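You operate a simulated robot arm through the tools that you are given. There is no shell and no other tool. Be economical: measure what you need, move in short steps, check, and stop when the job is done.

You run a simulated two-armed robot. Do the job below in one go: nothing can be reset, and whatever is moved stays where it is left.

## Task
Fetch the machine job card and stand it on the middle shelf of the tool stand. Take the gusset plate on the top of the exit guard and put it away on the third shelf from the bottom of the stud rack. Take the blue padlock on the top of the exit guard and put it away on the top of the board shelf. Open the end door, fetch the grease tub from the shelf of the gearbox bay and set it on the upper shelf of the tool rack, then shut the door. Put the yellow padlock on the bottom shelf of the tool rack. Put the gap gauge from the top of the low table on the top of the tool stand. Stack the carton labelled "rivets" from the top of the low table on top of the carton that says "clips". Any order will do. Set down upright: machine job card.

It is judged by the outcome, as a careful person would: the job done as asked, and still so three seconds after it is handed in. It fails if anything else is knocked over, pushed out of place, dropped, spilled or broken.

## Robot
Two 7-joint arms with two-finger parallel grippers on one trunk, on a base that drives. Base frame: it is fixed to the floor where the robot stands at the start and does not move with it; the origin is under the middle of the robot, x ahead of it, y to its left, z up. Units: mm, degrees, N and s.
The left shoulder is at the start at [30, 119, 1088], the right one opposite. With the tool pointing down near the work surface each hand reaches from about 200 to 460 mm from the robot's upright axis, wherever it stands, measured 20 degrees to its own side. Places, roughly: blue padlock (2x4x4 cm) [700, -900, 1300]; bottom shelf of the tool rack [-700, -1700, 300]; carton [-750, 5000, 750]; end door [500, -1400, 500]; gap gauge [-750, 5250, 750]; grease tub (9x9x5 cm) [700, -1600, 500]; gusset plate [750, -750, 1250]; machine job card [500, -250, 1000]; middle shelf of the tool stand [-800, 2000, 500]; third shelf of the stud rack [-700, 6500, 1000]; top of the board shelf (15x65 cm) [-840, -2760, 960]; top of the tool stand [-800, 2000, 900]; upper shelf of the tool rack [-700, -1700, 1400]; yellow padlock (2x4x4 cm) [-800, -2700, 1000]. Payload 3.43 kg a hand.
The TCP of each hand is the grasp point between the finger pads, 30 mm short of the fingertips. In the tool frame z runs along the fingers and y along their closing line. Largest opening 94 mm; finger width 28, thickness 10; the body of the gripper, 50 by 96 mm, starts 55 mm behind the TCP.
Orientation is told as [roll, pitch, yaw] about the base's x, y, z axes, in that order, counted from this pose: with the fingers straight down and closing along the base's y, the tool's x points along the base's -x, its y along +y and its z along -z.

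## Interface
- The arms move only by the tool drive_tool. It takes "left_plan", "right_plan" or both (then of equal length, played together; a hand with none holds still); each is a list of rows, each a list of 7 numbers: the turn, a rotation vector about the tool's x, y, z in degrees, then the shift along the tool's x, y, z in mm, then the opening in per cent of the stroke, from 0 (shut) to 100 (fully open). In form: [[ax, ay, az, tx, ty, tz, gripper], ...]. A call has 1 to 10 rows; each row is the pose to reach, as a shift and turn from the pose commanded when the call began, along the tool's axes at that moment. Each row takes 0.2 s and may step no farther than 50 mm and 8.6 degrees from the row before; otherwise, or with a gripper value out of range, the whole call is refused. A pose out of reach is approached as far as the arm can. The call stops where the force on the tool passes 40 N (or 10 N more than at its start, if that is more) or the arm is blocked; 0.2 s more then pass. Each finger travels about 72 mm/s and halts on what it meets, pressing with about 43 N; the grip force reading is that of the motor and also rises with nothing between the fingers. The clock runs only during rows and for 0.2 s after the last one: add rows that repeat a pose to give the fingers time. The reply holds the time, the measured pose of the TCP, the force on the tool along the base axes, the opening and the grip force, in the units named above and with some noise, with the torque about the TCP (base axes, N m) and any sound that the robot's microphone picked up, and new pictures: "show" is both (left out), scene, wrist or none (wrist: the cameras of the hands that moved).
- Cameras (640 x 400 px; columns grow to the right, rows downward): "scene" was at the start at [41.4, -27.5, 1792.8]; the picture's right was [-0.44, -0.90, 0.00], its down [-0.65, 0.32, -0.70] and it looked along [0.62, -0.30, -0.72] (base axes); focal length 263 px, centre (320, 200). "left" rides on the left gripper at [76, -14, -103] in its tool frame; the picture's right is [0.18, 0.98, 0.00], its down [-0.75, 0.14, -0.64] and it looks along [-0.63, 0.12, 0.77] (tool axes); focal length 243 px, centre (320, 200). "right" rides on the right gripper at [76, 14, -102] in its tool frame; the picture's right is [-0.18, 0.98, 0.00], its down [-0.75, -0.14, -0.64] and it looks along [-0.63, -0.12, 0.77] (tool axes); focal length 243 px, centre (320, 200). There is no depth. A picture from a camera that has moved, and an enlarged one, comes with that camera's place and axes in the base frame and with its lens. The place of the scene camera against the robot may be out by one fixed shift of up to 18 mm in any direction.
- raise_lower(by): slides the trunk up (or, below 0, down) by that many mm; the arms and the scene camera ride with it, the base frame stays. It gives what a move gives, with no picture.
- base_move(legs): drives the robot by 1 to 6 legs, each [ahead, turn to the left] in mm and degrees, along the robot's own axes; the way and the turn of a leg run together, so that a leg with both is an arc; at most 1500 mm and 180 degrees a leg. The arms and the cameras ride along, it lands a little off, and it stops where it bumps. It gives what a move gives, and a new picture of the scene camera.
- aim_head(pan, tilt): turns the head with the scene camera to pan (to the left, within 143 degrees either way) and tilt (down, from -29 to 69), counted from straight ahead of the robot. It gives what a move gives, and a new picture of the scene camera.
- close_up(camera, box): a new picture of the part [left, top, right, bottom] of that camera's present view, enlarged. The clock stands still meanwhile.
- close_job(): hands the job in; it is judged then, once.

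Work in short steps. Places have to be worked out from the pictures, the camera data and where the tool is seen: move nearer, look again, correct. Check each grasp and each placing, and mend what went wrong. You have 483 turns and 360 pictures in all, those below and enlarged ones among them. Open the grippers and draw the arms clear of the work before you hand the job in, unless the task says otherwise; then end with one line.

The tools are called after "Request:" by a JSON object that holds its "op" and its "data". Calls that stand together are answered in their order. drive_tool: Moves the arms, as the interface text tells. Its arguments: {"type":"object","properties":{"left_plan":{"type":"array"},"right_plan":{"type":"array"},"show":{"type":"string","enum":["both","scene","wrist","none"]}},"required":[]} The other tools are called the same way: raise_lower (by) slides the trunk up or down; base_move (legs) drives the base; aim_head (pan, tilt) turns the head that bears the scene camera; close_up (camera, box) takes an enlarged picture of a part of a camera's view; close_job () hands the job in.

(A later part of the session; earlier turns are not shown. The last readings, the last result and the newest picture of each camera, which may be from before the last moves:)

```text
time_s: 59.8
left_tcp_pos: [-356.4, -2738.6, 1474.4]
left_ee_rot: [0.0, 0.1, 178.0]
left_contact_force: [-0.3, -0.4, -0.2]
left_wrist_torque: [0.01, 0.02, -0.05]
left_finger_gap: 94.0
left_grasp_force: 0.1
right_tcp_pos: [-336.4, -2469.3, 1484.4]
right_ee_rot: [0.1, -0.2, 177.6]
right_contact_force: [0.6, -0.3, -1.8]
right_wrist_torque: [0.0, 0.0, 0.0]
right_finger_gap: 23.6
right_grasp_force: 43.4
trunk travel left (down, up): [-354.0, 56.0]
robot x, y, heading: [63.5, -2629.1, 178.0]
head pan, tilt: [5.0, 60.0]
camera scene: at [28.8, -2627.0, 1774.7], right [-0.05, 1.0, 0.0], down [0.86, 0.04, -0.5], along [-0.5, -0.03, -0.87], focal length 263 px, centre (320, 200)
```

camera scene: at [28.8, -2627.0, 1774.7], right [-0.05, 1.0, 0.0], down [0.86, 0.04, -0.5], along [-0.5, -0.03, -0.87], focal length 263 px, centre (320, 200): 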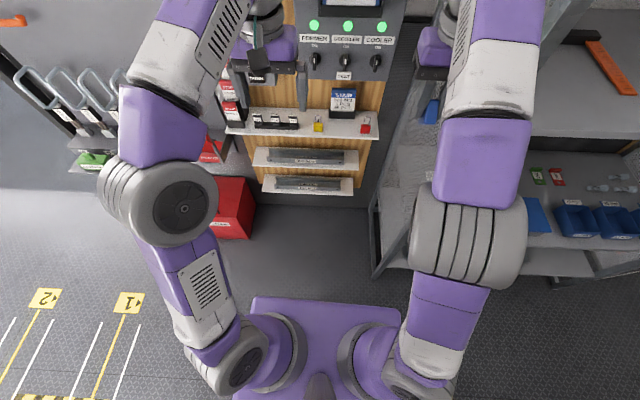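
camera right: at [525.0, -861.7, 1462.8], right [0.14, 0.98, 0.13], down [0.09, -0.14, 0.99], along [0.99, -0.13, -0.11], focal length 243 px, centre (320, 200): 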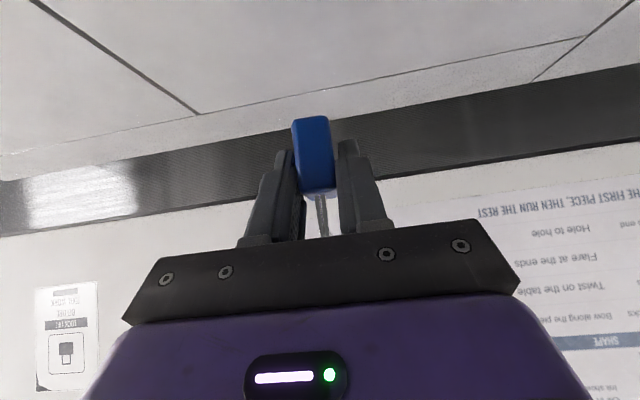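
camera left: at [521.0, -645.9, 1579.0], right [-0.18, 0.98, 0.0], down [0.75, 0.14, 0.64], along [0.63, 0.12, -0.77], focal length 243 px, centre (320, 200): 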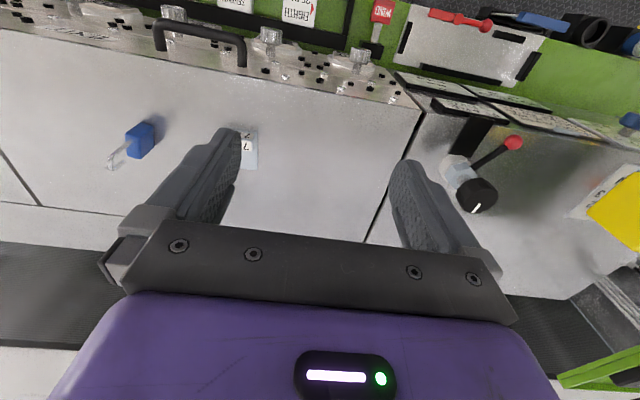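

The board shelf holds yellow and red padlocks with free room between them at y≈-2585. I shift the robot a little left (away from the rack) and approach.

Request:
{"op": "base_move", "data": {"legs": [[0, 25], [250, 0], [0, -23]]}}

```text
time_s: 64.1
left_tcp_pos: [-580.1, -2843.4, 1475.1]
left_ee_rot: [0.0, 0.0, 179.5]
left_contact_force: [0.5, -0.4, -0.9]
left_wrist_torque: [0.0, 0.0, 0.0]
left_finger_gap: 94.3
left_grasp_force: 0.0
right_tcp_pos: [-565.9, -2572.6, 1486.0]
right_ee_rot: [0.1, -0.3, 179.0]
right_contact_force: [0.0, -0.8, -2.1]
right_wrist_torque: [-0.01, -0.02, -0.02]
right_finger_gap: 23.4
right_grasp_force: 43.7
trunk travel left (down, up): [-354.0, 56.0]
robot x, y, heading: [-161.2, -2726.7, 179.5]
head pan, tilt: [5.0, 60.0]
camera scene: at [-196.8, -2722.6, 1774.6], right [-0.08, 1.0, 0.0], down [0.86, 0.07, -0.5], along [-0.5, -0.04, -0.87], focal length 263 px, centre (320, 200)
```

scene: 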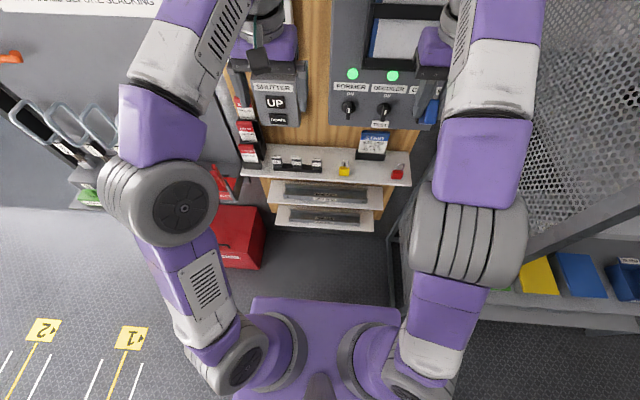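

Request:
{"op": "drive_tool", "data": {"right_plan": [[0, -6, 0, 20, 0, 40, 0], [0, -12, 0, 40, 0, 80, 0], [0, -18, 0, 60, 0, 120, 0], [0, -24, 0, 60, 0, 160, 0], [0, -30, 0, 60, 0, 200, 0], [0, -36, 0, 60, 0, 240, 0], [0, -41, 0, 60, 0, 280, 0], [0, -44.3, 0, 60, 0, 310, 0]], "show": "wrist"}}

```text
time_s: 65.9
left_tcp_pos: [-582.1, -2843.6, 1475.4]
left_ee_rot: [0.0, 0.1, 179.4]
left_contact_force: [-0.7, -0.2, 0.0]
left_wrist_torque: [0.01, -0.04, -0.01]
left_finger_gap: 93.9
left_grasp_force: 0.0
right_tcp_pos: [-551.0, -2581.9, 1197.6]
right_ee_rot: [0.1, -44.4, 179.0]
right_contact_force: [0.9, -0.8, -0.5]
right_wrist_torque: [0.03, -0.07, -0.04]
right_finger_gap: 23.3
right_grasp_force: 42.7
right hand out of reach, approached as far as the arm can: row 7, 8
trunk travel left (down, up): [-354.0, 56.0]
robot x, y, heading: [-165.0, -2723.7, 179.4]
head pan, tilt: [5.0, 60.0]
camera right: at [-427.1, -2598.9, 1217.4], right [-0.15, -0.98, 0.13], down [-0.09, 0.14, 0.99], along [-0.99, 0.14, -0.11], focal length 243 px, centre (320, 200)
```

right: 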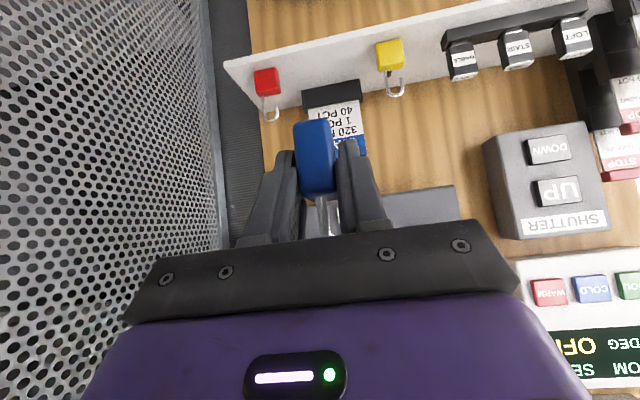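

I pull the left hand back a bit and drive 145 mm closer.

Request:
{"op": "drive_tool", "data": {"left_plan": [[0, 0, 0, 40, 0, 0, 100], [0, 0, 0, 80, 0, 0, 100]], "show": "none"}}

Request:
{"op": "base_move", "data": {"legs": [[140, 0.5]]}}

Request:
{"op": "drive_tool", "data": {"right_plan": [[0, 0, 0, 0, 0, 0, 0]], "show": "wrist"}}

```text
time_s: 66.5
left_tcp_pos: [-500.2, -2845.5, 1477.3]
left_ee_rot: [0.0, 0.0, 179.4]
left_contact_force: [-0.1, 0.6, 0.3]
left_wrist_torque: [0.0, 0.03, 0.03]
left_finger_gap: 94.1
left_grasp_force: 0.1
right_tcp_pos: [-549.1, -2581.8, 1198.7]
right_ee_rot: [0.1, -44.6, 179.0]
right_contact_force: [0.3, 0.6, -1.7]
right_wrist_torque: [0.02, 0.01, 0.01]
right_finger_gap: 23.6
right_grasp_force: 42.8
trunk travel left (down, up): [-354.0, 56.0]
robot x, y, heading: [-160.8, -2728.6, 179.7]
head pan, tilt: [5.0, 60.0]
```

```text
time_s: 67.8
left_tcp_pos: [-639.6, -2848.1, 1476.1]
left_ee_rot: [0.0, 0.0, -180.0]
left_contact_force: [-0.4, 1.1, -0.3]
left_wrist_torque: [0.02, -0.03, -0.02]
left_finger_gap: 94.0
left_grasp_force: 0.1
right_tcp_pos: [-690.5, -2583.6, 1198.5]
right_ee_rot: [0.0, -44.5, 179.6]
right_contact_force: [0.1, 1.1, -1.6]
right_wrist_torque: [0.04, 0.0, 0.04]
right_finger_gap: 23.4
right_grasp_force: 43.1
trunk travel left (down, up): [-354.0, 56.0]
robot x, y, heading: [-296.1, -2723.5, 180.0]
head pan, tilt: [5.0, 60.0]
camera scene: at [-336.7, -2722.5, 1774.6], right [-0.09, 1.0, 0.0], down [0.86, 0.08, -0.5], along [-0.5, -0.04, -0.87], focal length 263 px, centre (320, 200)
```

scene: 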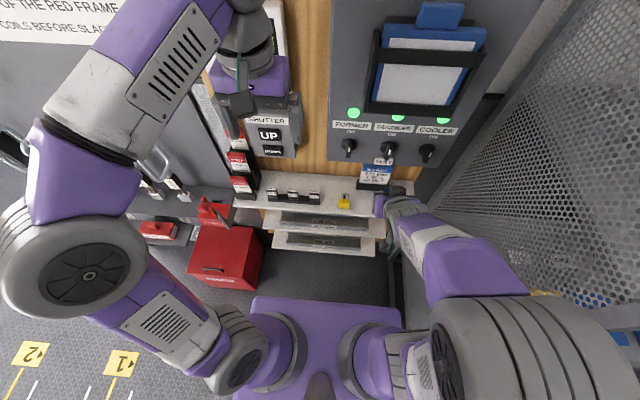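

```text
time_s: 68.2
left_tcp_pos: [-640.8, -2847.5, 1475.8]
left_ee_rot: [0.0, 0.0, -180.1]
left_contact_force: [0.1, -0.8, 0.8]
left_wrist_torque: [-0.02, -0.01, -0.01]
left_finger_gap: 94.1
left_grasp_force: 0.0
right_tcp_pos: [-691.4, -2583.7, 1199.4]
right_ee_rot: [0.1, -44.5, 179.5]
right_contact_force: [0.8, -0.1, -1.8]
right_wrist_torque: [0.03, -0.03, 0.0]
right_finger_gap: 23.5
right_grasp_force: 42.9
trunk travel left (down, up): [-354.0, 56.0]
robot x, y, heading: [-296.0, -2721.6, 179.9]
head pan, tilt: [5.0, 60.0]
camera right: at [-566.0, -2600.2, 1218.3], right [-0.14, -0.98, 0.13], down [-0.09, 0.14, 0.99], along [-0.99, 0.13, -0.11], focal length 243 px, centre (320, 200)
```

right: 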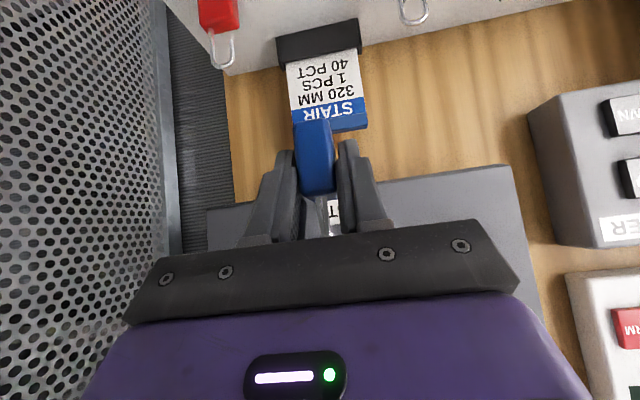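

Request:
{"op": "drive_tool", "data": {"right_plan": [[0, 0, 0, 7, 1, 41, 0], [0, 0, 0, 15, 2, 82, 0], [0, 0, 0, 22, 3, 123, 0], [0, 0, 0, 30, 4, 165, 0]], "show": "both"}}

```text
time_s: 69.2
left_tcp_pos: [-643.5, -2847.9, 1476.1]
left_ee_rot: [0.1, 0.0, -180.1]
left_contact_force: [-0.7, -0.4, 0.2]
left_wrist_torque: [0.0, -0.02, 0.0]
left_finger_gap: 93.9
left_grasp_force: 0.1
right_tcp_pos: [-786.9, -2585.6, 1057.0]
right_ee_rot: [0.1, -44.3, 179.5]
right_contact_force: [0.8, -0.1, -1.6]
right_wrist_torque: [0.03, -0.04, 0.06]
right_finger_gap: 23.4
right_grasp_force: 43.2
trunk travel left (down, up): [-354.0, 56.0]
robot x, y, heading: [-299.7, -2719.6, 180.0]
head pan, tilt: [5.0, 60.0]
camera scene: at [-339.4, -2723.3, 1774.5], right [-0.09, 1.0, 0.0], down [0.86, 0.08, -0.5], along [-0.5, -0.04, -0.87], focal length 263 px, centre (320, 200)
camera right: at [-661.8, -2602.3, 1077.6], right [-0.14, -0.98, 0.13], down [-0.09, 0.14, 0.99], along [-0.99, 0.13, -0.11], focal length 243 px, centre (320, 200)
```

scene: 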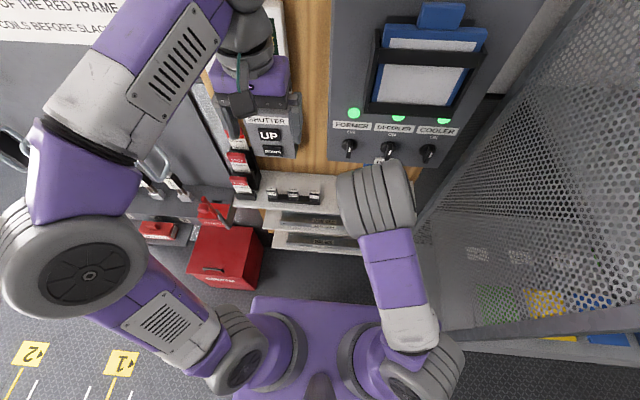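
right: 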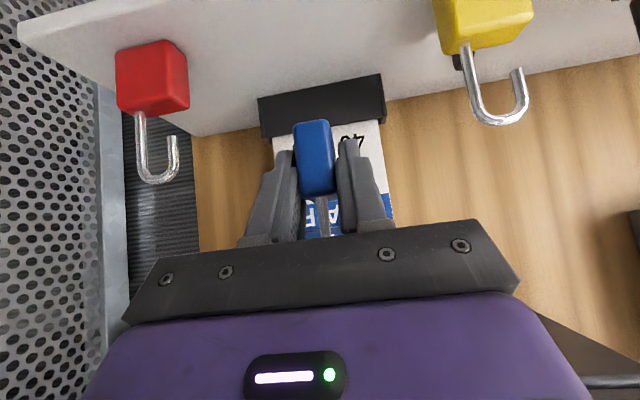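

Request:
{"op": "drive_tool", "data": {"right_plan": [[0, 0, 0, 16, 0, 16, 0], [0, 0, 0, 30, 0, 30, 0]], "show": "wrist"}}

```text
time_s: 69.8
left_tcp_pos: [-641.3, -2847.7, 1475.7]
left_ee_rot: [0.1, 0.0, -180.0]
left_contact_force: [0.5, 0.0, 0.5]
left_wrist_torque: [0.02, 0.02, -0.01]
left_finger_gap: 93.9
left_grasp_force: 0.1
right_tcp_pos: [-787.0, -2586.3, 1016.0]
right_ee_rot: [0.1, -44.4, 179.5]
right_contact_force: [0.6, 0.7, -2.4]
right_wrist_torque: [0.0, -0.02, 0.05]
right_finger_gap: 23.5
right_grasp_force: 43.0
trunk travel left (down, up): [-354.0, 56.0]
robot x, y, heading: [-301.0, -2721.3, 180.2]
head pan, tilt: [5.0, 60.0]
camera right: at [-661.0, -2602.2, 1036.5], right [-0.14, -0.98, 0.13], down [-0.09, 0.14, 0.99], along [-0.99, 0.13, -0.11], focal length 243 px, centre (320, 200)
```

right: 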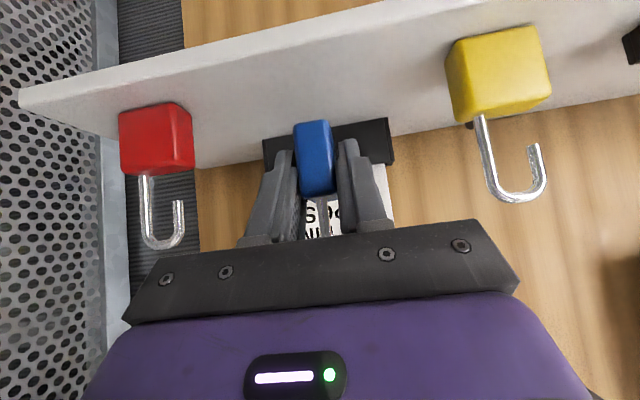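

About 15–25 mm remain. I descend in small steps until contact.

Request:
{"op": "drive_tool", "data": {"right_plan": [[0, 0, 0, 7, 0, 7.2, 0], [0, 0, 0, 9.1, 0, 9.3, 0], [0, 0, 0, 11.2, 0, 11.4, 0], [0, 0, 0, 13.3, 0, 13.5, 0], [0, 0, 0, 15.4, 0, 15.6, 0]], "show": "wrist"}}

```text
time_s: 71.0
left_tcp_pos: [-640.5, -2848.0, 1477.1]
left_ee_rot: [0.0, 0.1, -179.9]
left_contact_force: [-0.1, 0.0, 0.6]
left_wrist_torque: [0.01, 0.01, -0.05]
left_finger_gap: 94.0
left_grasp_force: 0.2
right_tcp_pos: [-785.3, -2587.8, 993.9]
right_ee_rot: [0.0, -44.4, 179.6]
right_contact_force: [0.4, 0.5, -1.6]
right_wrist_torque: [0.0, -0.03, -0.04]
right_finger_gap: 23.8
right_grasp_force: 43.3
trunk travel left (down, up): [-354.0, 56.0]
robot x, y, heading: [-302.0, -2721.8, 180.1]
head pan, tilt: [5.0, 60.0]
camera right: at [-661.6, -2603.6, 1014.7], right [-0.14, -0.98, 0.13], down [-0.09, 0.14, 0.99], along [-0.99, 0.13, -0.11], focal length 243 px, centre (320, 200)
```

right: 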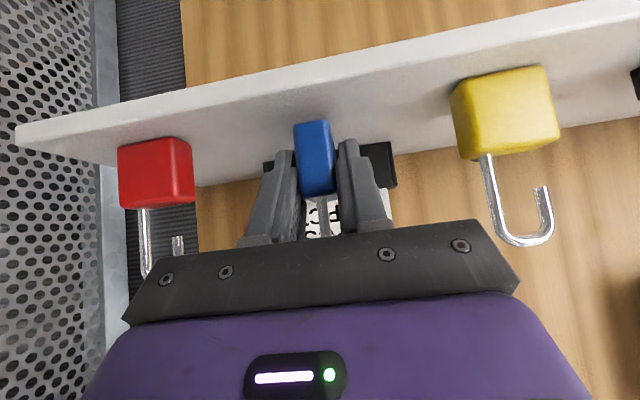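

Request:
{"op": "drive_tool", "data": {"right_plan": [[0, 0, 0, 2.1, 0, 2.1, 0], [0, 0, 0, 3.5, 0, 3.5, 0], [0, 0, 0, 4.9, 0, 4.9, 0], [0, 0, 0, 6.3, 0, 6.3, 0], [0, 0, 0, 7.7, 0, 7.7, 0]], "show": "wrist"}}

```text
time_s: 72.2
left_tcp_pos: [-639.7, -2848.1, 1476.4]
left_ee_rot: [0.0, 0.0, -180.0]
left_contact_force: [-0.5, 0.0, 0.3]
left_wrist_torque: [0.03, -0.05, -0.03]
left_finger_gap: 93.9
left_grasp_force: 0.1
right_tcp_pos: [-787.6, -2586.8, 984.5]
right_ee_rot: [0.0, -44.5, 179.3]
right_contact_force: [0.5, 0.2, -1.1]
right_wrist_torque: [-0.02, 0.0, 0.0]
right_finger_gap: 23.7
right_grasp_force: 42.7
trunk travel left (down, up): [-354.0, 56.0]
robot x, y, heading: [-298.4, -2725.3, 179.8]
head pan, tilt: [5.0, 60.0]
camera right: at [-661.9, -2603.4, 1004.2], right [-0.14, -0.98, 0.13], down [-0.09, 0.14, 0.99], along [-0.99, 0.13, -0.11], focal length 243 px, centre (320, 200)
```

right: 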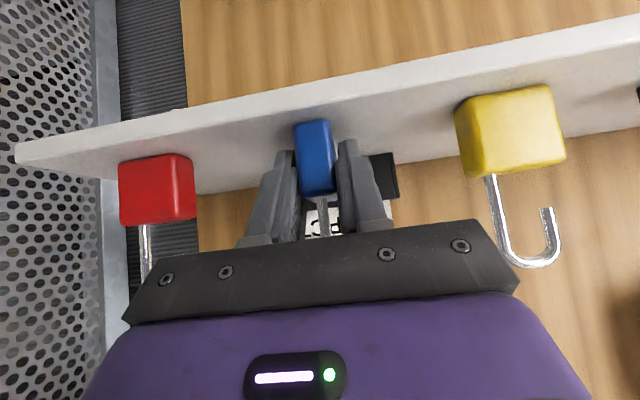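

Request:
{"op": "drive_tool", "data": {"right_plan": [[0, 0, 0, 1.0, 0, 1.0, 0], [0, 0, 0, 2.1, 0, 2.1, 0], [0, 0, 0, 3.2, 0, 3.2, 0], [0, 0, 0, 4.2, 0, 4.2, 0]], "show": "wrist"}}

```text
time_s: 73.2
left_tcp_pos: [-640.8, -2849.0, 1477.6]
left_ee_rot: [0.0, 0.0, -180.1]
left_contact_force: [0.4, -0.2, -0.1]
left_wrist_torque: [-0.01, -0.02, 0.01]
left_finger_gap: 94.0
left_grasp_force: 0.0
right_tcp_pos: [-789.0, -2587.0, 984.5]
right_ee_rot: [0.3, -45.4, 179.1]
right_contact_force: [4.7, 0.2, 17.6]
right_wrist_torque: [0.06, -0.35, -0.02]
right_finger_gap: 23.5
right_grasp_force: 42.9
trunk travel left (down, up): [-354.0, 56.0]
robot x, y, heading: [-298.1, -2723.5, 180.3]
head pan, tilt: [5.0, 60.0]
stopped in row 4 (right hand): the force on the tool passed its limit at 42 N (the readings are from after the stop); the commanded pose is now the measured one
camera right: at [-664.2, -2603.0, 1002.1], right [-0.14, -0.98, 0.13], down [-0.07, 0.15, 0.99], along [-0.99, 0.13, -0.09], focal length 243 px, centre (320, 200)
```

right: 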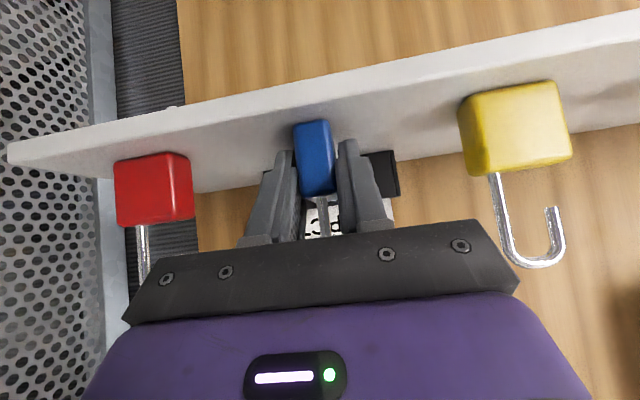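

Contact made. I open the fingers partway.

Request:
{"op": "drive_tool", "data": {"right_plan": [[0, 0, 0, -1, 0, -1, 30], [0, 0, 0, -1, 0, -1, 55], [0, 0, 0, -1, 0, -1, 55], [0, 0, 0, -1, 0, -1, 55]], "show": "wrist"}}

```text
time_s: 74.2
left_tcp_pos: [-639.8, -2847.7, 1476.2]
left_ee_rot: [0.1, -0.1, -180.0]
left_contact_force: [0.1, -1.1, 0.7]
left_wrist_torque: [-0.01, -0.02, -0.03]
left_finger_gap: 94.2
left_grasp_force: 0.1
right_tcp_pos: [-789.3, -2587.5, 984.3]
right_ee_rot: [0.2, -45.2, 179.4]
right_contact_force: [-0.4, -0.7, 0.1]
right_wrist_torque: [-0.02, -0.01, -0.01]
right_finger_gap: 51.8
right_grasp_force: 0.1
trunk travel left (down, up): [-354.0, 56.0]
robot x, y, heading: [-299.7, -2724.6, 180.1]
head pan, tilt: [5.0, 60.0]
camera right: at [-664.1, -2603.1, 1002.1], right [-0.14, -0.98, 0.13], down [-0.08, 0.14, 0.99], along [-0.99, 0.13, -0.1], focal length 243 px, centre (320, 200)
```

right: 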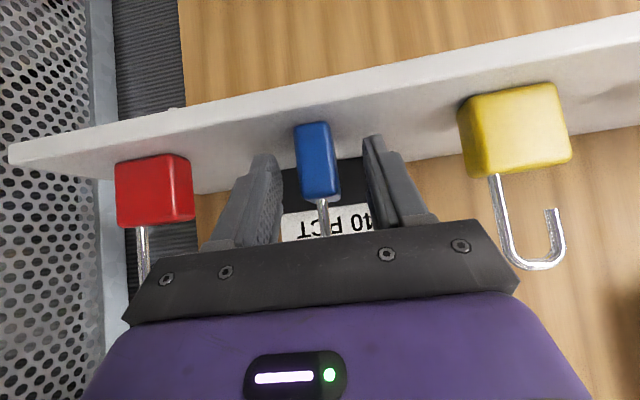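

Released and standing. I back out along the tool axis, up and over towards the yellow padlock.

Request:
{"op": "drive_tool", "data": {"right_plan": [[0, 0, 0, -8, 0, -30, 55], [0, 0, 0, -40, 0, -70, 55], [0, 0, 0, -60, 0, -100, 75], [0, 0, 0, -60, 45, -100, 75], [0, 0, 0, -60, 90, -100, 75], [0, 0, 0, -60, 105, -100, 75]], "show": "wrist"}}

```text
refused: row 2 steps farther than a row can; nothing moved
```

Request:
{"op": "drive_tool", "data": {"right_plan": [[0, 0, 0, -8, 0, -30, 55], [0, 0, 0, -30, 0, -60, 55], [0, 0, 0, -50, 0, -85, 55], [0, 0, 0, -60, 40, -100, 75], [0, 0, 0, -60, 85, -100, 75], [0, 0, 0, -60, 107, -100, 75]], "show": "wrist"}}

```text
time_s: 75.5
left_tcp_pos: [-641.4, -2846.7, 1476.3]
left_ee_rot: [0.0, 0.0, -180.1]
left_contact_force: [-1.2, 0.8, -1.0]
left_wrist_torque: [0.0, -0.04, 0.0]
left_finger_gap: 94.2
left_grasp_force: 0.0
right_tcp_pos: [-761.8, -2693.0, 1098.1]
right_ee_rot: [0.3, -45.1, 179.3]
right_contact_force: [-0.1, -0.6, -0.2]
right_wrist_torque: [0.02, 0.0, -0.02]
right_finger_gap: 70.6
right_grasp_force: 0.1
trunk travel left (down, up): [-354.0, 56.0]
robot x, y, heading: [-299.0, -2725.2, 179.9]
head pan, tilt: [5.0, 60.0]
camera right: at [-637.4, -2710.1, 1115.8], right [-0.14, -0.98, 0.13], down [-0.08, 0.14, 0.99], along [-0.99, 0.13, -0.1], focal length 243 px, centre (320, 200)
```

right: 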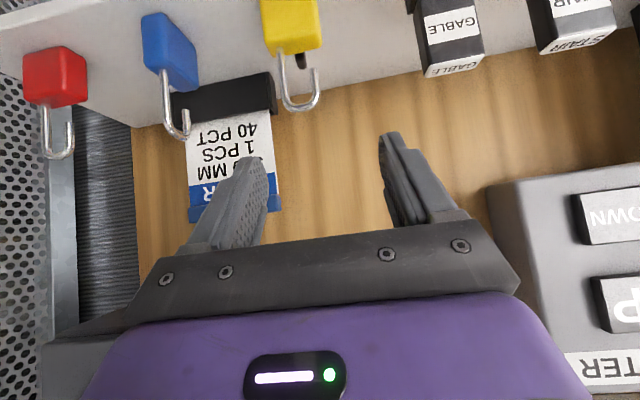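

Request:
{"op": "drive_tool", "data": {"right_plan": [[0, 0, 0, 16, -12, 20, 75], [0, 0, 0, 28, -12, 46, 75], [0, 0, 0, 37, -12, 72, 75]], "show": "wrist"}}

```text
time_s: 76.3
left_tcp_pos: [-642.6, -2846.8, 1476.6]
left_ee_rot: [0.0, 0.1, -180.0]
left_contact_force: [0.3, -0.1, -0.2]
left_wrist_torque: [0.03, 0.01, 0.01]
left_finger_gap: 94.1
left_grasp_force: 0.1
right_tcp_pos: [-785.1, -2680.0, 1019.4]
right_ee_rot: [0.2, -45.0, 179.4]
right_contact_force: [0.3, -0.3, -0.5]
right_wrist_torque: [0.01, 0.02, -0.01]
right_finger_gap: 70.6
right_grasp_force: 0.0
trunk travel left (down, up): [-354.0, 56.0]
robot x, y, heading: [-298.3, -2723.1, 180.2]
head pan, tilt: [5.0, 60.0]
camera right: at [-660.5, -2696.4, 1037.8], right [-0.14, -0.98, 0.13], down [-0.08, 0.14, 0.99], along [-0.99, 0.13, -0.1], focal length 243 px, centre (320, 200)
```

right: 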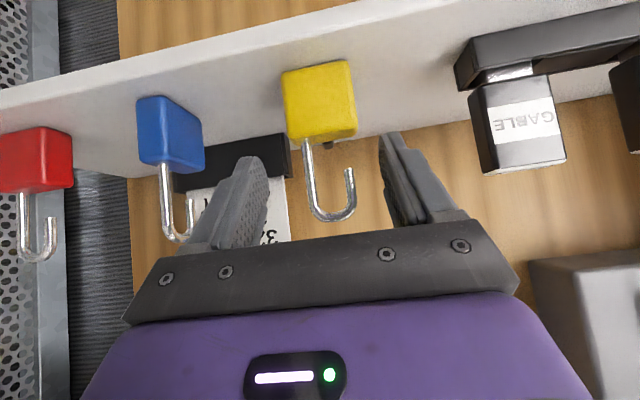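

Request:
{"op": "drive_tool", "data": {"right_plan": [[0, 0, 0, 11, 0, 14, 75], [0, 0, 0, 15, 0, 27, 75]], "show": "wrist"}}

```text
time_s: 77.0
left_tcp_pos: [-642.1, -2849.0, 1475.9]
left_ee_rot: [-0.1, 0.0, -179.9]
left_contact_force: [0.2, -0.1, 0.9]
left_wrist_torque: [-0.01, -0.01, -0.03]
left_finger_gap: 94.4
left_grasp_force: 0.1
right_tcp_pos: [-794.5, -2681.1, 990.1]
right_ee_rot: [0.3, -45.1, 179.3]
right_contact_force: [0.5, 0.1, 0.1]
right_wrist_torque: [0.01, 0.03, 0.0]
right_finger_gap: 70.4
right_grasp_force: 0.0
trunk travel left (down, up): [-354.0, 56.0]
robot x, y, heading: [-298.9, -2723.0, 180.1]
head pan, tilt: [5.0, 60.0]
camera right: at [-669.2, -2695.8, 1008.2], right [-0.14, -0.98, 0.13], down [-0.08, 0.15, 0.99], along [-0.99, 0.13, -0.1], focal length 243 px, centre (320, 200)
```

right: 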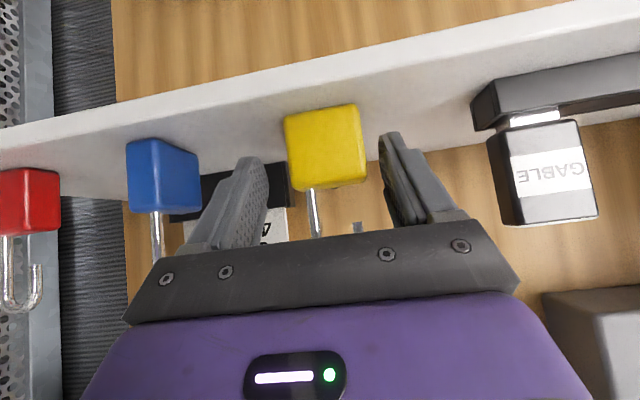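

Request:
{"op": "drive_tool", "data": {"right_plan": [[0, 0, 0, -2, 0, 8, 75], [0, 0, 0, -2, 0, 8, 40], [0, 0, 0, -2, 0, 8, 20], [0, 0, 0, -2, 0, 8, 20], [0, 0, 0, -2, 0, 8, 20]], "show": "wrist"}}

```text
time_s: 78.2
left_tcp_pos: [-641.6, -2846.3, 1475.7]
left_ee_rot: [0.0, 0.0, -180.0]
left_contact_force: [-0.2, 0.3, -0.8]
left_wrist_torque: [0.0, 0.0, 0.01]
left_finger_gap: 94.1
left_grasp_force: 0.2
right_tcp_pos: [-800.6, -2680.6, 985.9]
right_ee_rot: [0.2, -45.0, 179.3]
right_contact_force: [-0.3, 0.1, 0.5]
right_wrist_torque: [-0.03, 0.06, -0.01]
right_finger_gap: 43.5
right_grasp_force: 42.9
trunk travel left (down, up): [-354.0, 56.0]
robot x, y, heading: [-298.0, -2722.2, 180.1]
head pan, tilt: [5.0, 60.0]
camera right: at [-676.2, -2696.7, 1004.4], right [-0.14, -0.98, 0.13], down [-0.08, 0.14, 0.99], along [-0.99, 0.13, -0.1], focal length 243 px, centre (320, 200)
```

right: 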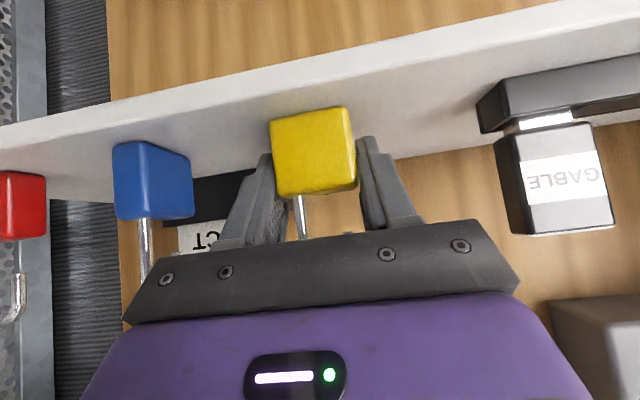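

Gripped. I lift and withdraw to the carrying pose.

Request:
{"op": "drive_tool", "data": {"right_plan": [[0, 0, 0, -28, 0, -28, 20], [0, 0, 0, -50, 0, -70, 20], [0, 0, 0, -70, 0, -110, 20], [0, 0, 0, -90, 0, -150, 20], [0, 0, 0, -110, 0, -190, 20], [0, 8, 0, -130, 10, -225, 20], [0, 16, 0, -150, 20, -260, 20]], "show": "wrist"}}

```text
time_s: 79.8
left_tcp_pos: [-641.1, -2847.9, 1476.7]
left_ee_rot: [0.0, 0.0, -180.0]
left_contact_force: [0.8, -0.5, -0.5]
left_wrist_torque: [-0.02, 0.02, 0.01]
left_finger_gap: 93.8
left_grasp_force: 0.1
right_tcp_pos: [-721.5, -2698.5, 1276.5]
right_ee_rot: [0.2, -29.2, 179.4]
right_contact_force: [0.2, 0.4, -1.1]
right_wrist_torque: [0.01, 0.02, 0.0]
right_finger_gap: 43.4
right_grasp_force: 43.8
trunk travel left (down, up): [-354.0, 56.0]
robot x, y, heading: [-298.9, -2721.2, 180.1]
head pan, tilt: [5.0, 60.0]
camera right: at [-606.0, -2714.3, 1329.4], right [-0.17, -0.98, 0.09], down [-0.35, 0.15, 0.93], along [-0.92, 0.12, -0.37], focal length 243 px, centre (320, 200)
```

right: 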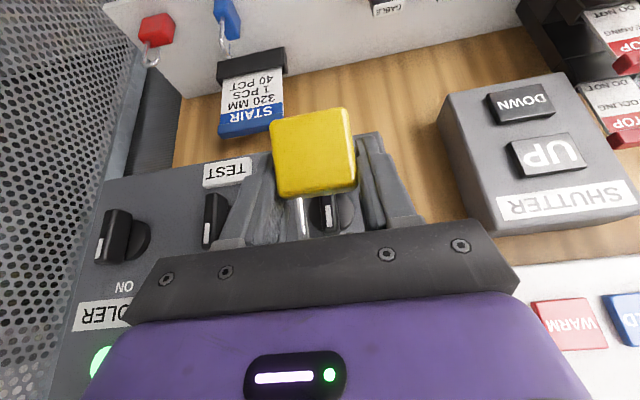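

Request:
{"op": "base_move", "data": {"legs": [[-350, 0]]}}

Request:
{"op": "drive_tool", "data": {"right_plan": [[0, 7, 0, 10, -20, -30, 20], [0, 14, 0, 20, -40, -60, 20], [0, 21, 0, 30, -60, -90, 20], [0, 29, 0, 40, -80, -120, 20], [0, 29, 0, 60, -100, -150, 20]], "left_plan": [[0, 0, 0, 10, 0, 0, 100], [0, 0, 0, 20, 0, 0, 100], [0, 0, 0, 20, 0, 0, 100], [0, 0, 0, 20, 0, 0, 100], [0, 0, 0, 20, 0, 0, 100]], "show": "none"}}

Request:
{"op": "aim_head", "data": {"pan": -60, "tilt": 35}}

```text
time_s: 82.0
left_tcp_pos: [-287.3, -2847.0, 1476.7]
left_ee_rot: [0.0, 0.0, -179.9]
left_contact_force: [0.2, -0.9, 0.7]
left_wrist_torque: [0.01, 0.02, -0.03]
left_finger_gap: 94.0
left_grasp_force: 0.0
right_tcp_pos: [-367.1, -2697.3, 1276.0]
right_ee_rot: [0.3, -29.0, 179.5]
right_contact_force: [-0.8, -0.5, -2.5]
right_wrist_torque: [0.02, 0.03, 0.0]
right_finger_gap: 43.9
right_grasp_force: 42.7
trunk travel left (down, up): [-354.0, 56.0]
robot x, y, heading: [57.2, -2721.1, 179.9]
head pan, tilt: [5.0, 60.0]
camera scene: at [18.2, -2722.5, 1774.6], right [-0.09, 1.0, 0.0], down [0.86, 0.08, -0.5], along [-0.5, -0.04, -0.87], focal length 263 px, centre (320, 200)
```

scene: 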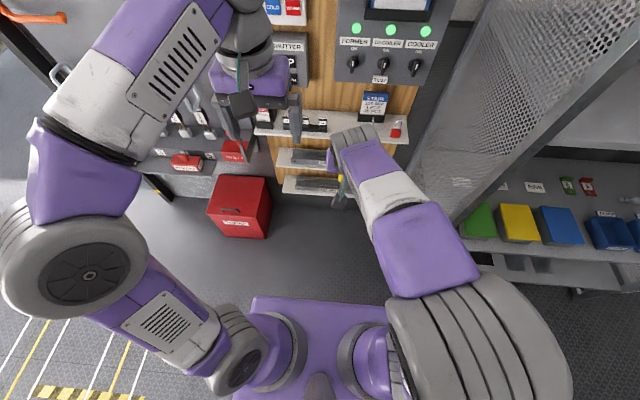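

```text
time_s: 83.2
left_tcp_pos: [-262.2, -2845.2, 1476.6]
left_ee_rot: [0.0, -0.1, 179.9]
left_contact_force: [0.3, 0.2, 0.6]
left_wrist_torque: [-0.02, 0.06, -0.02]
left_finger_gap: 94.0
left_grasp_force: 0.1
right_tcp_pos: [-236.3, -2598.0, 1377.5]
right_ee_rot: [0.2, -0.1, 179.5]
right_contact_force: [1.6, 1.0, -0.8]
right_wrist_torque: [-0.03, 0.02, 0.03]
right_finger_gap: 43.6
right_grasp_force: 43.2
trunk travel left (down, up): [-354.0, 56.0]
robot x, y, heading: [55.0, -2723.0, 180.0]
head pan, tilt: [5.0, 60.0]
```

```text
time_s: 84.6
left_tcp_pos: [-266.4, -2847.0, 1475.8]
left_ee_rot: [0.1, 0.1, -180.0]
left_contact_force: [0.4, -0.2, 0.0]
left_wrist_torque: [0.01, 0.0, 0.01]
left_finger_gap: 94.0
left_grasp_force: 0.0
right_tcp_pos: [-239.5, -2598.7, 1376.2]
right_ee_rot: [0.2, -0.2, 179.5]
right_contact_force: [0.5, 0.3, -2.0]
right_wrist_torque: [-0.01, 0.02, 0.05]
right_finger_gap: 43.8
right_grasp_force: 43.3
trunk travel left (down, up): [-354.0, 56.0]
robot x, y, heading: [57.8, -2723.5, 179.9]
head pan, tilt: [-60.0, 35.0]
camera scene: at [40.6, -2640.4, 1808.9], right [0.87, 0.5, 0.0], down [0.29, -0.5, -0.82], along [-0.41, 0.71, -0.57], focal length 263 px, centre (320, 200)
```

scene: 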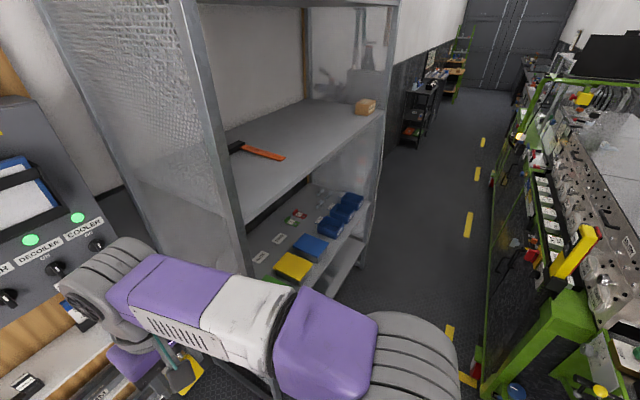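

I turn north, drive alongside the rack and look at it.

Request:
{"op": "base_move", "data": {"legs": [[0, -90], [700, 0]]}}

Request:
{"op": "aim_head", "data": {"pan": 75, "tilt": 45}}

```text
time_s: 92.3
left_tcp_pos: [-47.8, -1696.0, 1475.4]
left_ee_rot: [0.0, 0.0, 89.0]
left_contact_force: [-0.3, 0.2, -0.1]
left_wrist_torque: [0.03, -0.01, 0.0]
left_finger_gap: 93.8
left_grasp_force: 0.2
right_tcp_pos: [199.7, -1726.0, 1377.6]
right_ee_rot: [0.2, -0.1, 88.4]
right_contact_force: [-0.5, 0.0, -2.4]
right_wrist_torque: [0.03, -0.05, -0.01]
right_finger_gap: 43.5
right_grasp_force: 42.5
trunk travel left (down, up): [-354.0, 56.0]
robot x, y, heading: [65.5, -2018.7, 89.0]
head pan, tilt: [-60.0, 35.0]
camera scene: at [144.7, -1999.0, 1808.9], right [0.48, -0.88, 0.0], down [-0.5, -0.28, -0.82], along [0.72, 0.4, -0.57], focal length 263 px, centre (320, 200)
```

scene: 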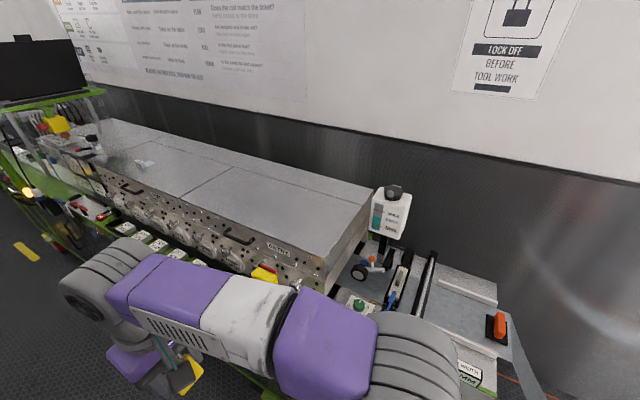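

```text
time_s: 94.5
left_tcp_pos: [-46.8, -1695.6, 1474.5]
left_ee_rot: [0.1, 0.0, 88.9]
left_contact_force: [-0.2, -0.3, 0.9]
left_wrist_torque: [-0.01, 0.03, 0.01]
left_finger_gap: 94.0
left_grasp_force: 0.0
right_tcp_pos: [200.2, -1726.1, 1377.9]
right_ee_rot: [0.2, 0.1, 88.4]
right_contact_force: [0.0, 0.1, -1.9]
right_wrist_torque: [0.0, -0.03, -0.07]
right_finger_gap: 43.4
right_grasp_force: 43.0
trunk travel left (down, up): [-354.0, 56.0]
robot x, y, heading: [70.3, -2019.9, 88.8]
head pan, tilt: [75.0, 45.0]
camera scene: at [-10.5, -2019.0, 1794.1], right [0.28, 0.96, 0.0], down [0.68, -0.2, -0.71], along [-0.68, 0.2, -0.71], focal length 263 px, centre (320, 200)
```

scene: 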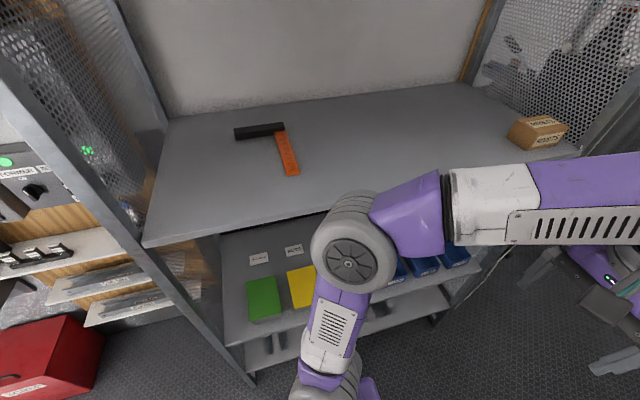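

The rack's front is at about x=-390, with the bottom shelf below the bin shelf. I turn to face it and lower the trunk to see the bottom shelf.

Request:
{"op": "base_move", "data": {"legs": [[0, 91]]}}

Request:
{"op": "raise_lower", "data": {"by": -350}}

Request:
{"op": "aim_head", "data": {"pan": 0, "tilt": 55}}

```text
time_s: 98.8
left_tcp_pos: [-251.5, -2143.9, 1475.5]
left_ee_rot: [0.0, 0.1, -179.5]
left_contact_force: [-0.3, 0.8, 0.0]
left_wrist_torque: [-0.03, 0.0, 0.02]
left_finger_gap: 94.3
left_grasp_force: 0.0
right_tcp_pos: [-227.5, -1896.6, 1378.0]
right_ee_rot: [0.1, 0.1, 180.0]
right_contact_force: [0.2, -0.1, -2.4]
right_wrist_torque: [-0.03, 0.03, 0.03]
right_finger_gap: 43.8
right_grasp_force: 43.0
trunk travel left (down, up): [-354.0, 56.0]
robot x, y, heading: [66.0, -2019.1, -179.4]
head pan, tilt: [75.0, 45.0]
camera scene: at [77.6, -2090.1, 1794.1], right [-0.97, 0.25, 0.0], down [0.18, 0.68, -0.71], along [-0.18, -0.68, -0.71], focal length 263 px, centre (320, 200)
```

scene: 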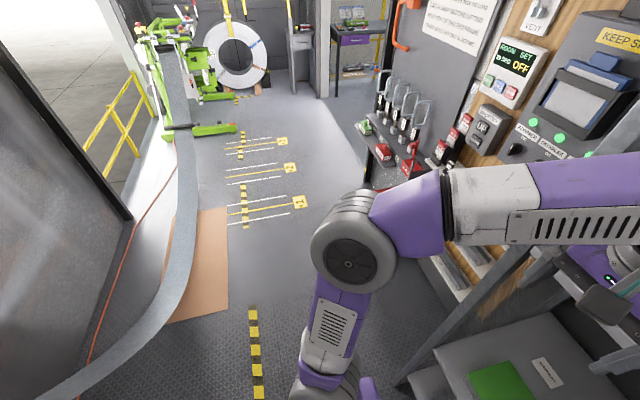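

```text
time_s: 102.2
left_tcp_pos: [-250.9, -2143.4, 1126.0]
left_ee_rot: [0.1, 0.0, -179.5]
left_contact_force: [-0.3, -0.1, -0.3]
left_wrist_torque: [0.0, 0.02, 0.02]
left_finger_gap: 93.9
left_grasp_force: 0.1
right_tcp_pos: [-227.1, -1895.1, 1026.3]
right_ee_rot: [0.2, -0.1, 180.0]
right_contact_force: [0.6, 0.7, -2.3]
right_wrist_torque: [-0.04, 0.04, -0.01]
right_finger_gap: 43.4
right_grasp_force: 43.0
trunk travel left (down, up): [-4.0, 406.0]
robot x, y, heading: [68.4, -2021.2, -179.5]
head pan, tilt: [75.0, 45.0]
```

```text
time_s: 103.7
left_tcp_pos: [-251.7, -2144.9, 1125.5]
left_ee_rot: [0.0, 0.0, -179.6]
left_contact_force: [-0.1, -0.6, 1.0]
left_wrist_torque: [0.02, -0.01, -0.02]
left_finger_gap: 94.3
left_grasp_force: 0.2
right_tcp_pos: [-227.5, -1896.7, 1026.7]
right_ee_rot: [0.2, 0.1, 179.9]
right_contact_force: [1.1, -0.2, -2.1]
right_wrist_torque: [-0.02, 0.02, -0.03]
right_finger_gap: 43.5
right_grasp_force: 42.7
trunk travel left (down, up): [-4.0, 406.0]
robot x, y, heading: [68.6, -2019.2, -179.4]
head pan, tilt: [0.0, 55.0]
camera scene: at [25.9, -2012.0, 1430.7], right [-0.01, 1.0, 0.0], down [0.82, 0.01, -0.57], along [-0.57, -0.01, -0.82], focal length 263 px, centre (320, 200)
```

scene: 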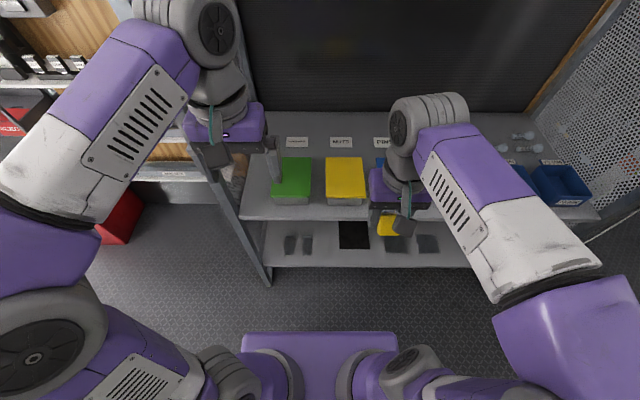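

Request:
{"op": "close_up", "data": {"camera": "scene", "box": [230, 130, 470, 280]}}

```text
2.67 times, centred on (350, 205) of scene
camera zoom: at [25.9, -2012.0, 1430.7], right [-0.01, 1.0, 0.0], down [0.82, 0.01, -0.57], along [-0.57, -0.01, -0.82], focal length 701 px, centre (240, 187)
```

zoom: 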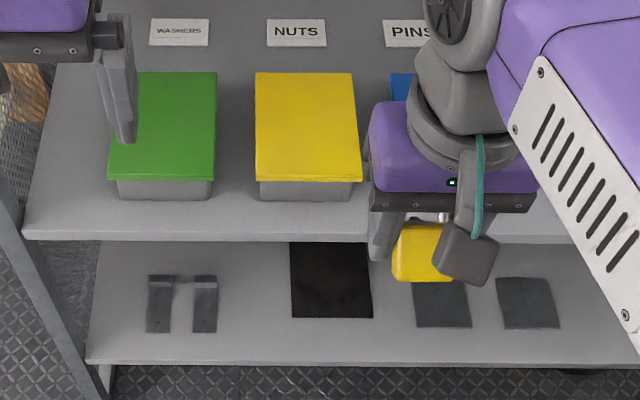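

The bottom shelf has free room at about (-485,-1998), between the small clips and the black mat. I move a bit closer, then bring the right hand down outside the rack.

Request:
{"op": "base_move", "data": {"legs": [[50, 0]]}}

Request:
{"op": "drive_tool", "data": {"right_plan": [[0, 0, 0, 0, 10, 49, 20], [0, 0, 0, 0, 20, 96, 20], [0, 0, 0, 0, 30, 144, 20], [0, 0, 0, 0, 40, 192, 20], [0, 0, 0, 0, 50, 240, 20], [0, 0, 0, 0, 60, 288, 20], [0, 0, 0, 0, 70, 336, 20], [0, 0, 0, 0, 80, 384, 20], [0, 0, 0, 0, 90, 430, 20], [0, 0, 0, 0, 100, 470, 20]], "show": "scene"}}

```text
time_s: 104.6
left_tcp_pos: [-303.2, -2145.3, 1125.5]
left_ee_rot: [0.0, -0.1, -179.5]
left_contact_force: [-0.4, 0.6, -0.6]
left_wrist_torque: [-0.01, -0.02, -0.04]
left_finger_gap: 94.0
left_grasp_force: 0.0
right_tcp_pos: [-278.7, -1897.4, 1027.1]
right_ee_rot: [0.1, 0.0, 179.8]
right_contact_force: [0.3, -0.6, -1.6]
right_wrist_torque: [0.0, -0.03, -0.01]
right_finger_gap: 43.7
right_grasp_force: 43.0
trunk travel left (down, up): [-4.0, 406.0]
robot x, y, heading: [23.0, -2021.6, -179.5]
head pan, tilt: [0.0, 55.0]
camera scene: at [-25.6, -2012.4, 1430.6], right [-0.01, 1.0, 0.0], down [0.82, 0.01, -0.57], along [-0.57, 0.0, -0.82], focal length 263 px, centre (320, 200)
```

scene: 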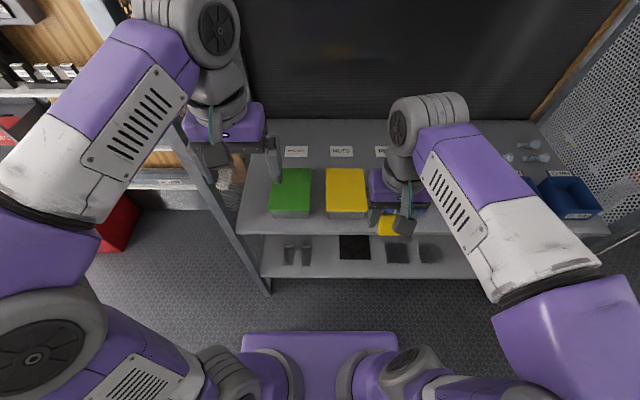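

```text
time_s: 106.8
left_tcp_pos: [-301.7, -2145.5, 1125.7]
left_ee_rot: [0.0, 0.0, -179.5]
left_contact_force: [0.9, 0.0, -0.3]
left_wrist_torque: [0.01, 0.02, -0.04]
left_finger_gap: 93.8
left_grasp_force: 0.0
right_tcp_pos: [-280.2, -2000.1, 556.8]
right_ee_rot: [0.1, -0.1, 179.9]
right_contact_force: [-0.4, 0.0, -0.4]
right_wrist_torque: [0.01, 0.03, -0.03]
right_finger_gap: 43.4
right_grasp_force: 42.5
trunk travel left (down, up): [-4.0, 406.0]
robot x, y, heading: [16.2, -2023.5, -179.4]
head pan, tilt: [0.0, 55.0]
camera scene: at [-24.6, -2012.7, 1430.6], right [-0.01, 1.0, 0.0], down [0.82, 0.01, -0.57], along [-0.57, 0.0, -0.82], focal length 263 px, centre (320, 200)
```

scene: 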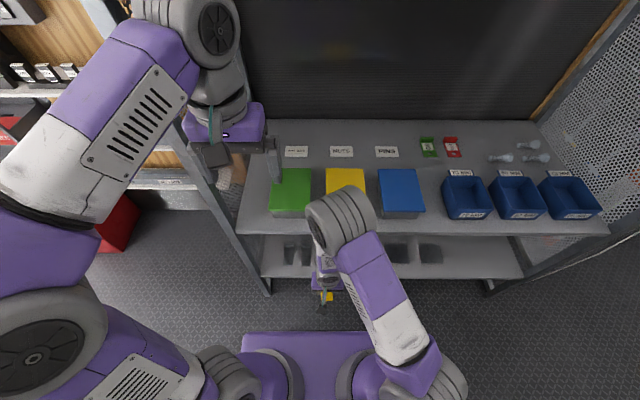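

Request:
{"op": "drive_tool", "data": {"right_plan": [[0, -8, 0, -5, 0, 12, 20], [0, -16, 0, -15, 0, 24, 20], [0, -24, 0, -25, 0, 36, 20], [0, -32, 0, -35, 0, 48, 20], [0, -40, 0, -50, 0, 60, 20], [0, -45, 0, -60, 0, 75, 20]], "show": "wrist"}}

```text
time_s: 108.2
left_tcp_pos: [-302.6, -2145.8, 1125.8]
left_ee_rot: [0.1, 0.0, -179.5]
left_contact_force: [-0.2, -0.3, -0.6]
left_wrist_torque: [-0.02, 0.01, 0.0]
left_finger_gap: 94.0
left_grasp_force: 0.0
right_tcp_pos: [-338.2, -1999.3, 483.0]
right_ee_rot: [0.3, -45.3, 179.6]
right_contact_force: [-0.3, 0.3, -3.2]
right_wrist_torque: [-0.03, -0.01, 0.03]
right_finger_gap: 43.8
right_grasp_force: 42.9
trunk travel left (down, up): [-4.0, 406.0]
robot x, y, heading: [18.2, -2020.1, -179.4]
head pan, tilt: [0.0, 55.0]
camera right: at [-213.3, -2013.5, 501.6], right [-0.13, -0.98, 0.13], down [-0.08, 0.15, 0.99], along [-0.99, 0.12, -0.09], focal length 243 px, centre (320, 200)
```

right: 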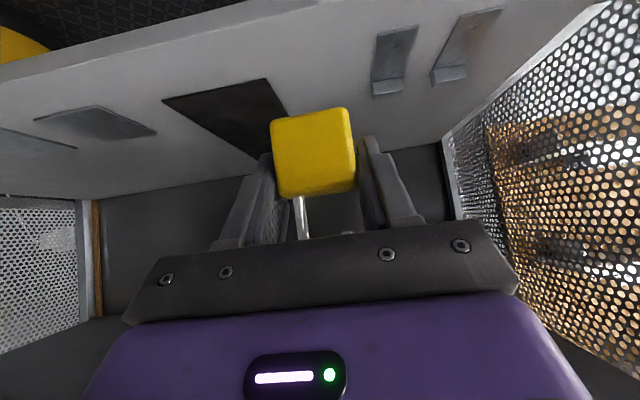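

Request:
{"op": "drive_tool", "data": {"right_plan": [[0, 0, 0, -3, 1, 45, 20], [0, 0, 0, -6, 2, 90, 20], [0, 0, 0, -9, 3, 135, 20], [0, 0, 0, -13, 4, 180, 20]], "show": "wrist"}}

```text
time_s: 109.2
left_tcp_pos: [-302.9, -2144.6, 1125.9]
left_ee_rot: [0.0, 0.0, -179.5]
left_contact_force: [-0.4, -0.1, 0.2]
left_wrist_torque: [-0.02, -0.02, 0.0]
left_finger_gap: 94.0
left_grasp_force: 0.1
right_tcp_pos: [-475.0, -2002.9, 363.7]
right_ee_rot: [0.2, -45.0, 179.8]
right_contact_force: [0.5, -1.3, -2.7]
right_wrist_torque: [-0.04, -0.04, 0.01]
right_finger_gap: 43.4
right_grasp_force: 42.5
trunk travel left (down, up): [-4.0, 406.0]
robot x, y, heading: [19.2, -2019.9, -179.5]
head pan, tilt: [0.0, 55.0]
camera right: at [-349.5, -2018.5, 380.6], right [-0.13, -0.98, 0.13], down [-0.08, 0.14, 0.99], along [-0.99, 0.12, -0.1], focal length 243 px, centre (320, 200)
```

right: 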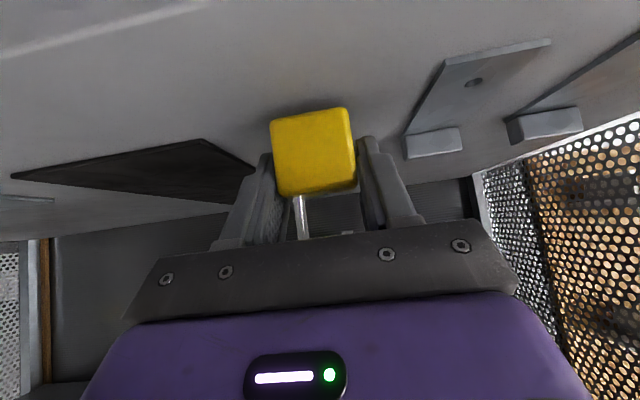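

Request:
{"op": "drive_tool", "data": {"right_plan": [[0, 0, 0, 7, 0, 7, 20], [0, 0, 0, 10.5, 0, 10.5, 20], [0, 0, 0, 13, 0, 13, 20], [0, 0, 0, 15, 0, 15, 20], [0, 0, 0, 17, 0, 17, 20], [0, 0, 0, 18.4, 0, 18.4, 20], [0, 0, 0, 19.8, 0, 19.8, 20]], "show": "wrist"}}

```text
time_s: 110.0
left_tcp_pos: [-302.4, -2145.9, 1125.5]
left_ee_rot: [0.0, 0.0, -179.5]
left_contact_force: [0.0, 0.0, 1.0]
left_wrist_torque: [0.01, 0.01, 0.0]
left_finger_gap: 93.7
left_grasp_force: 0.0
right_tcp_pos: [-479.5, -2004.3, 350.9]
right_ee_rot: [0.4, -46.1, 179.7]
right_contact_force: [1.7, 1.7, 11.4]
right_wrist_torque: [-0.09, -0.15, 0.05]
right_finger_gap: 43.3
right_grasp_force: 42.9
trunk travel left (down, up): [-4.0, 406.0]
robot x, y, heading: [17.1, -2019.2, -179.5]
head pan, tilt: [0.0, 55.0]
stopped in row 4 (right hand): the force on the tool passed its limit at 57 N (the readings are from after the stop); the commanded pose is now the measured one
camera right: at [-354.7, -2019.0, 367.2], right [-0.13, -0.98, 0.14], down [-0.06, 0.15, 0.99], along [-0.99, 0.12, -0.08], focal length 243 px, centre (320, 200)
```

right: 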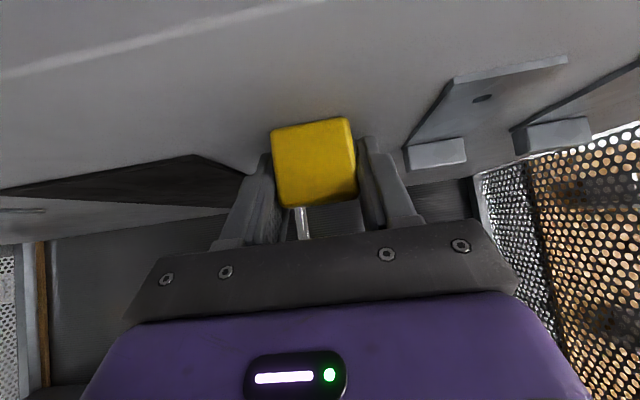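

Contact on the shelf. I open the fingers.

Request:
{"op": "drive_tool", "data": {"right_plan": [[0, 0, 0, -1, 0, -1, 50], [0, 0, 0, -1, 0, -1, 70], [0, 0, 0, -1, 0, -1, 72], [0, 0, 0, -1, 0, -1, 72], [0, 0, 0, -5, 0, -25, 72], [0, 0, 0, -20, 0, -50, 72]], "show": "wrist"}}

```text
time_s: 111.5
left_tcp_pos: [-301.6, -2145.2, 1126.3]
left_ee_rot: [0.1, 0.1, -179.6]
left_contact_force: [-0.3, 0.3, -0.2]
left_wrist_torque: [-0.02, -0.02, 0.0]
left_finger_gap: 93.9
left_grasp_force: 0.2
right_tcp_pos: [-455.8, -2002.1, 399.7]
right_ee_rot: [0.5, -45.7, 179.8]
right_contact_force: [0.6, -0.8, -1.0]
right_wrist_torque: [-0.03, -0.02, -0.02]
right_finger_gap: 67.7
right_grasp_force: 0.1
trunk travel left (down, up): [-4.0, 406.0]
robot x, y, heading: [18.9, -2019.3, -179.6]
head pan, tilt: [0.0, 55.0]
camera right: at [-331.9, -2016.7, 416.4], right [-0.13, -0.98, 0.14], down [-0.07, 0.15, 0.99], along [-0.99, 0.12, -0.08], focal length 243 px, centre (320, 200)
```

right: 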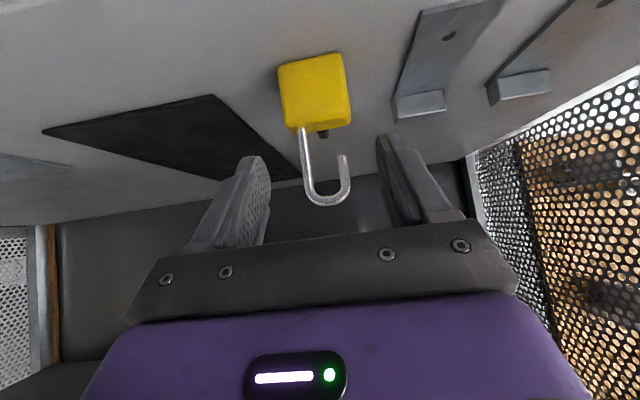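

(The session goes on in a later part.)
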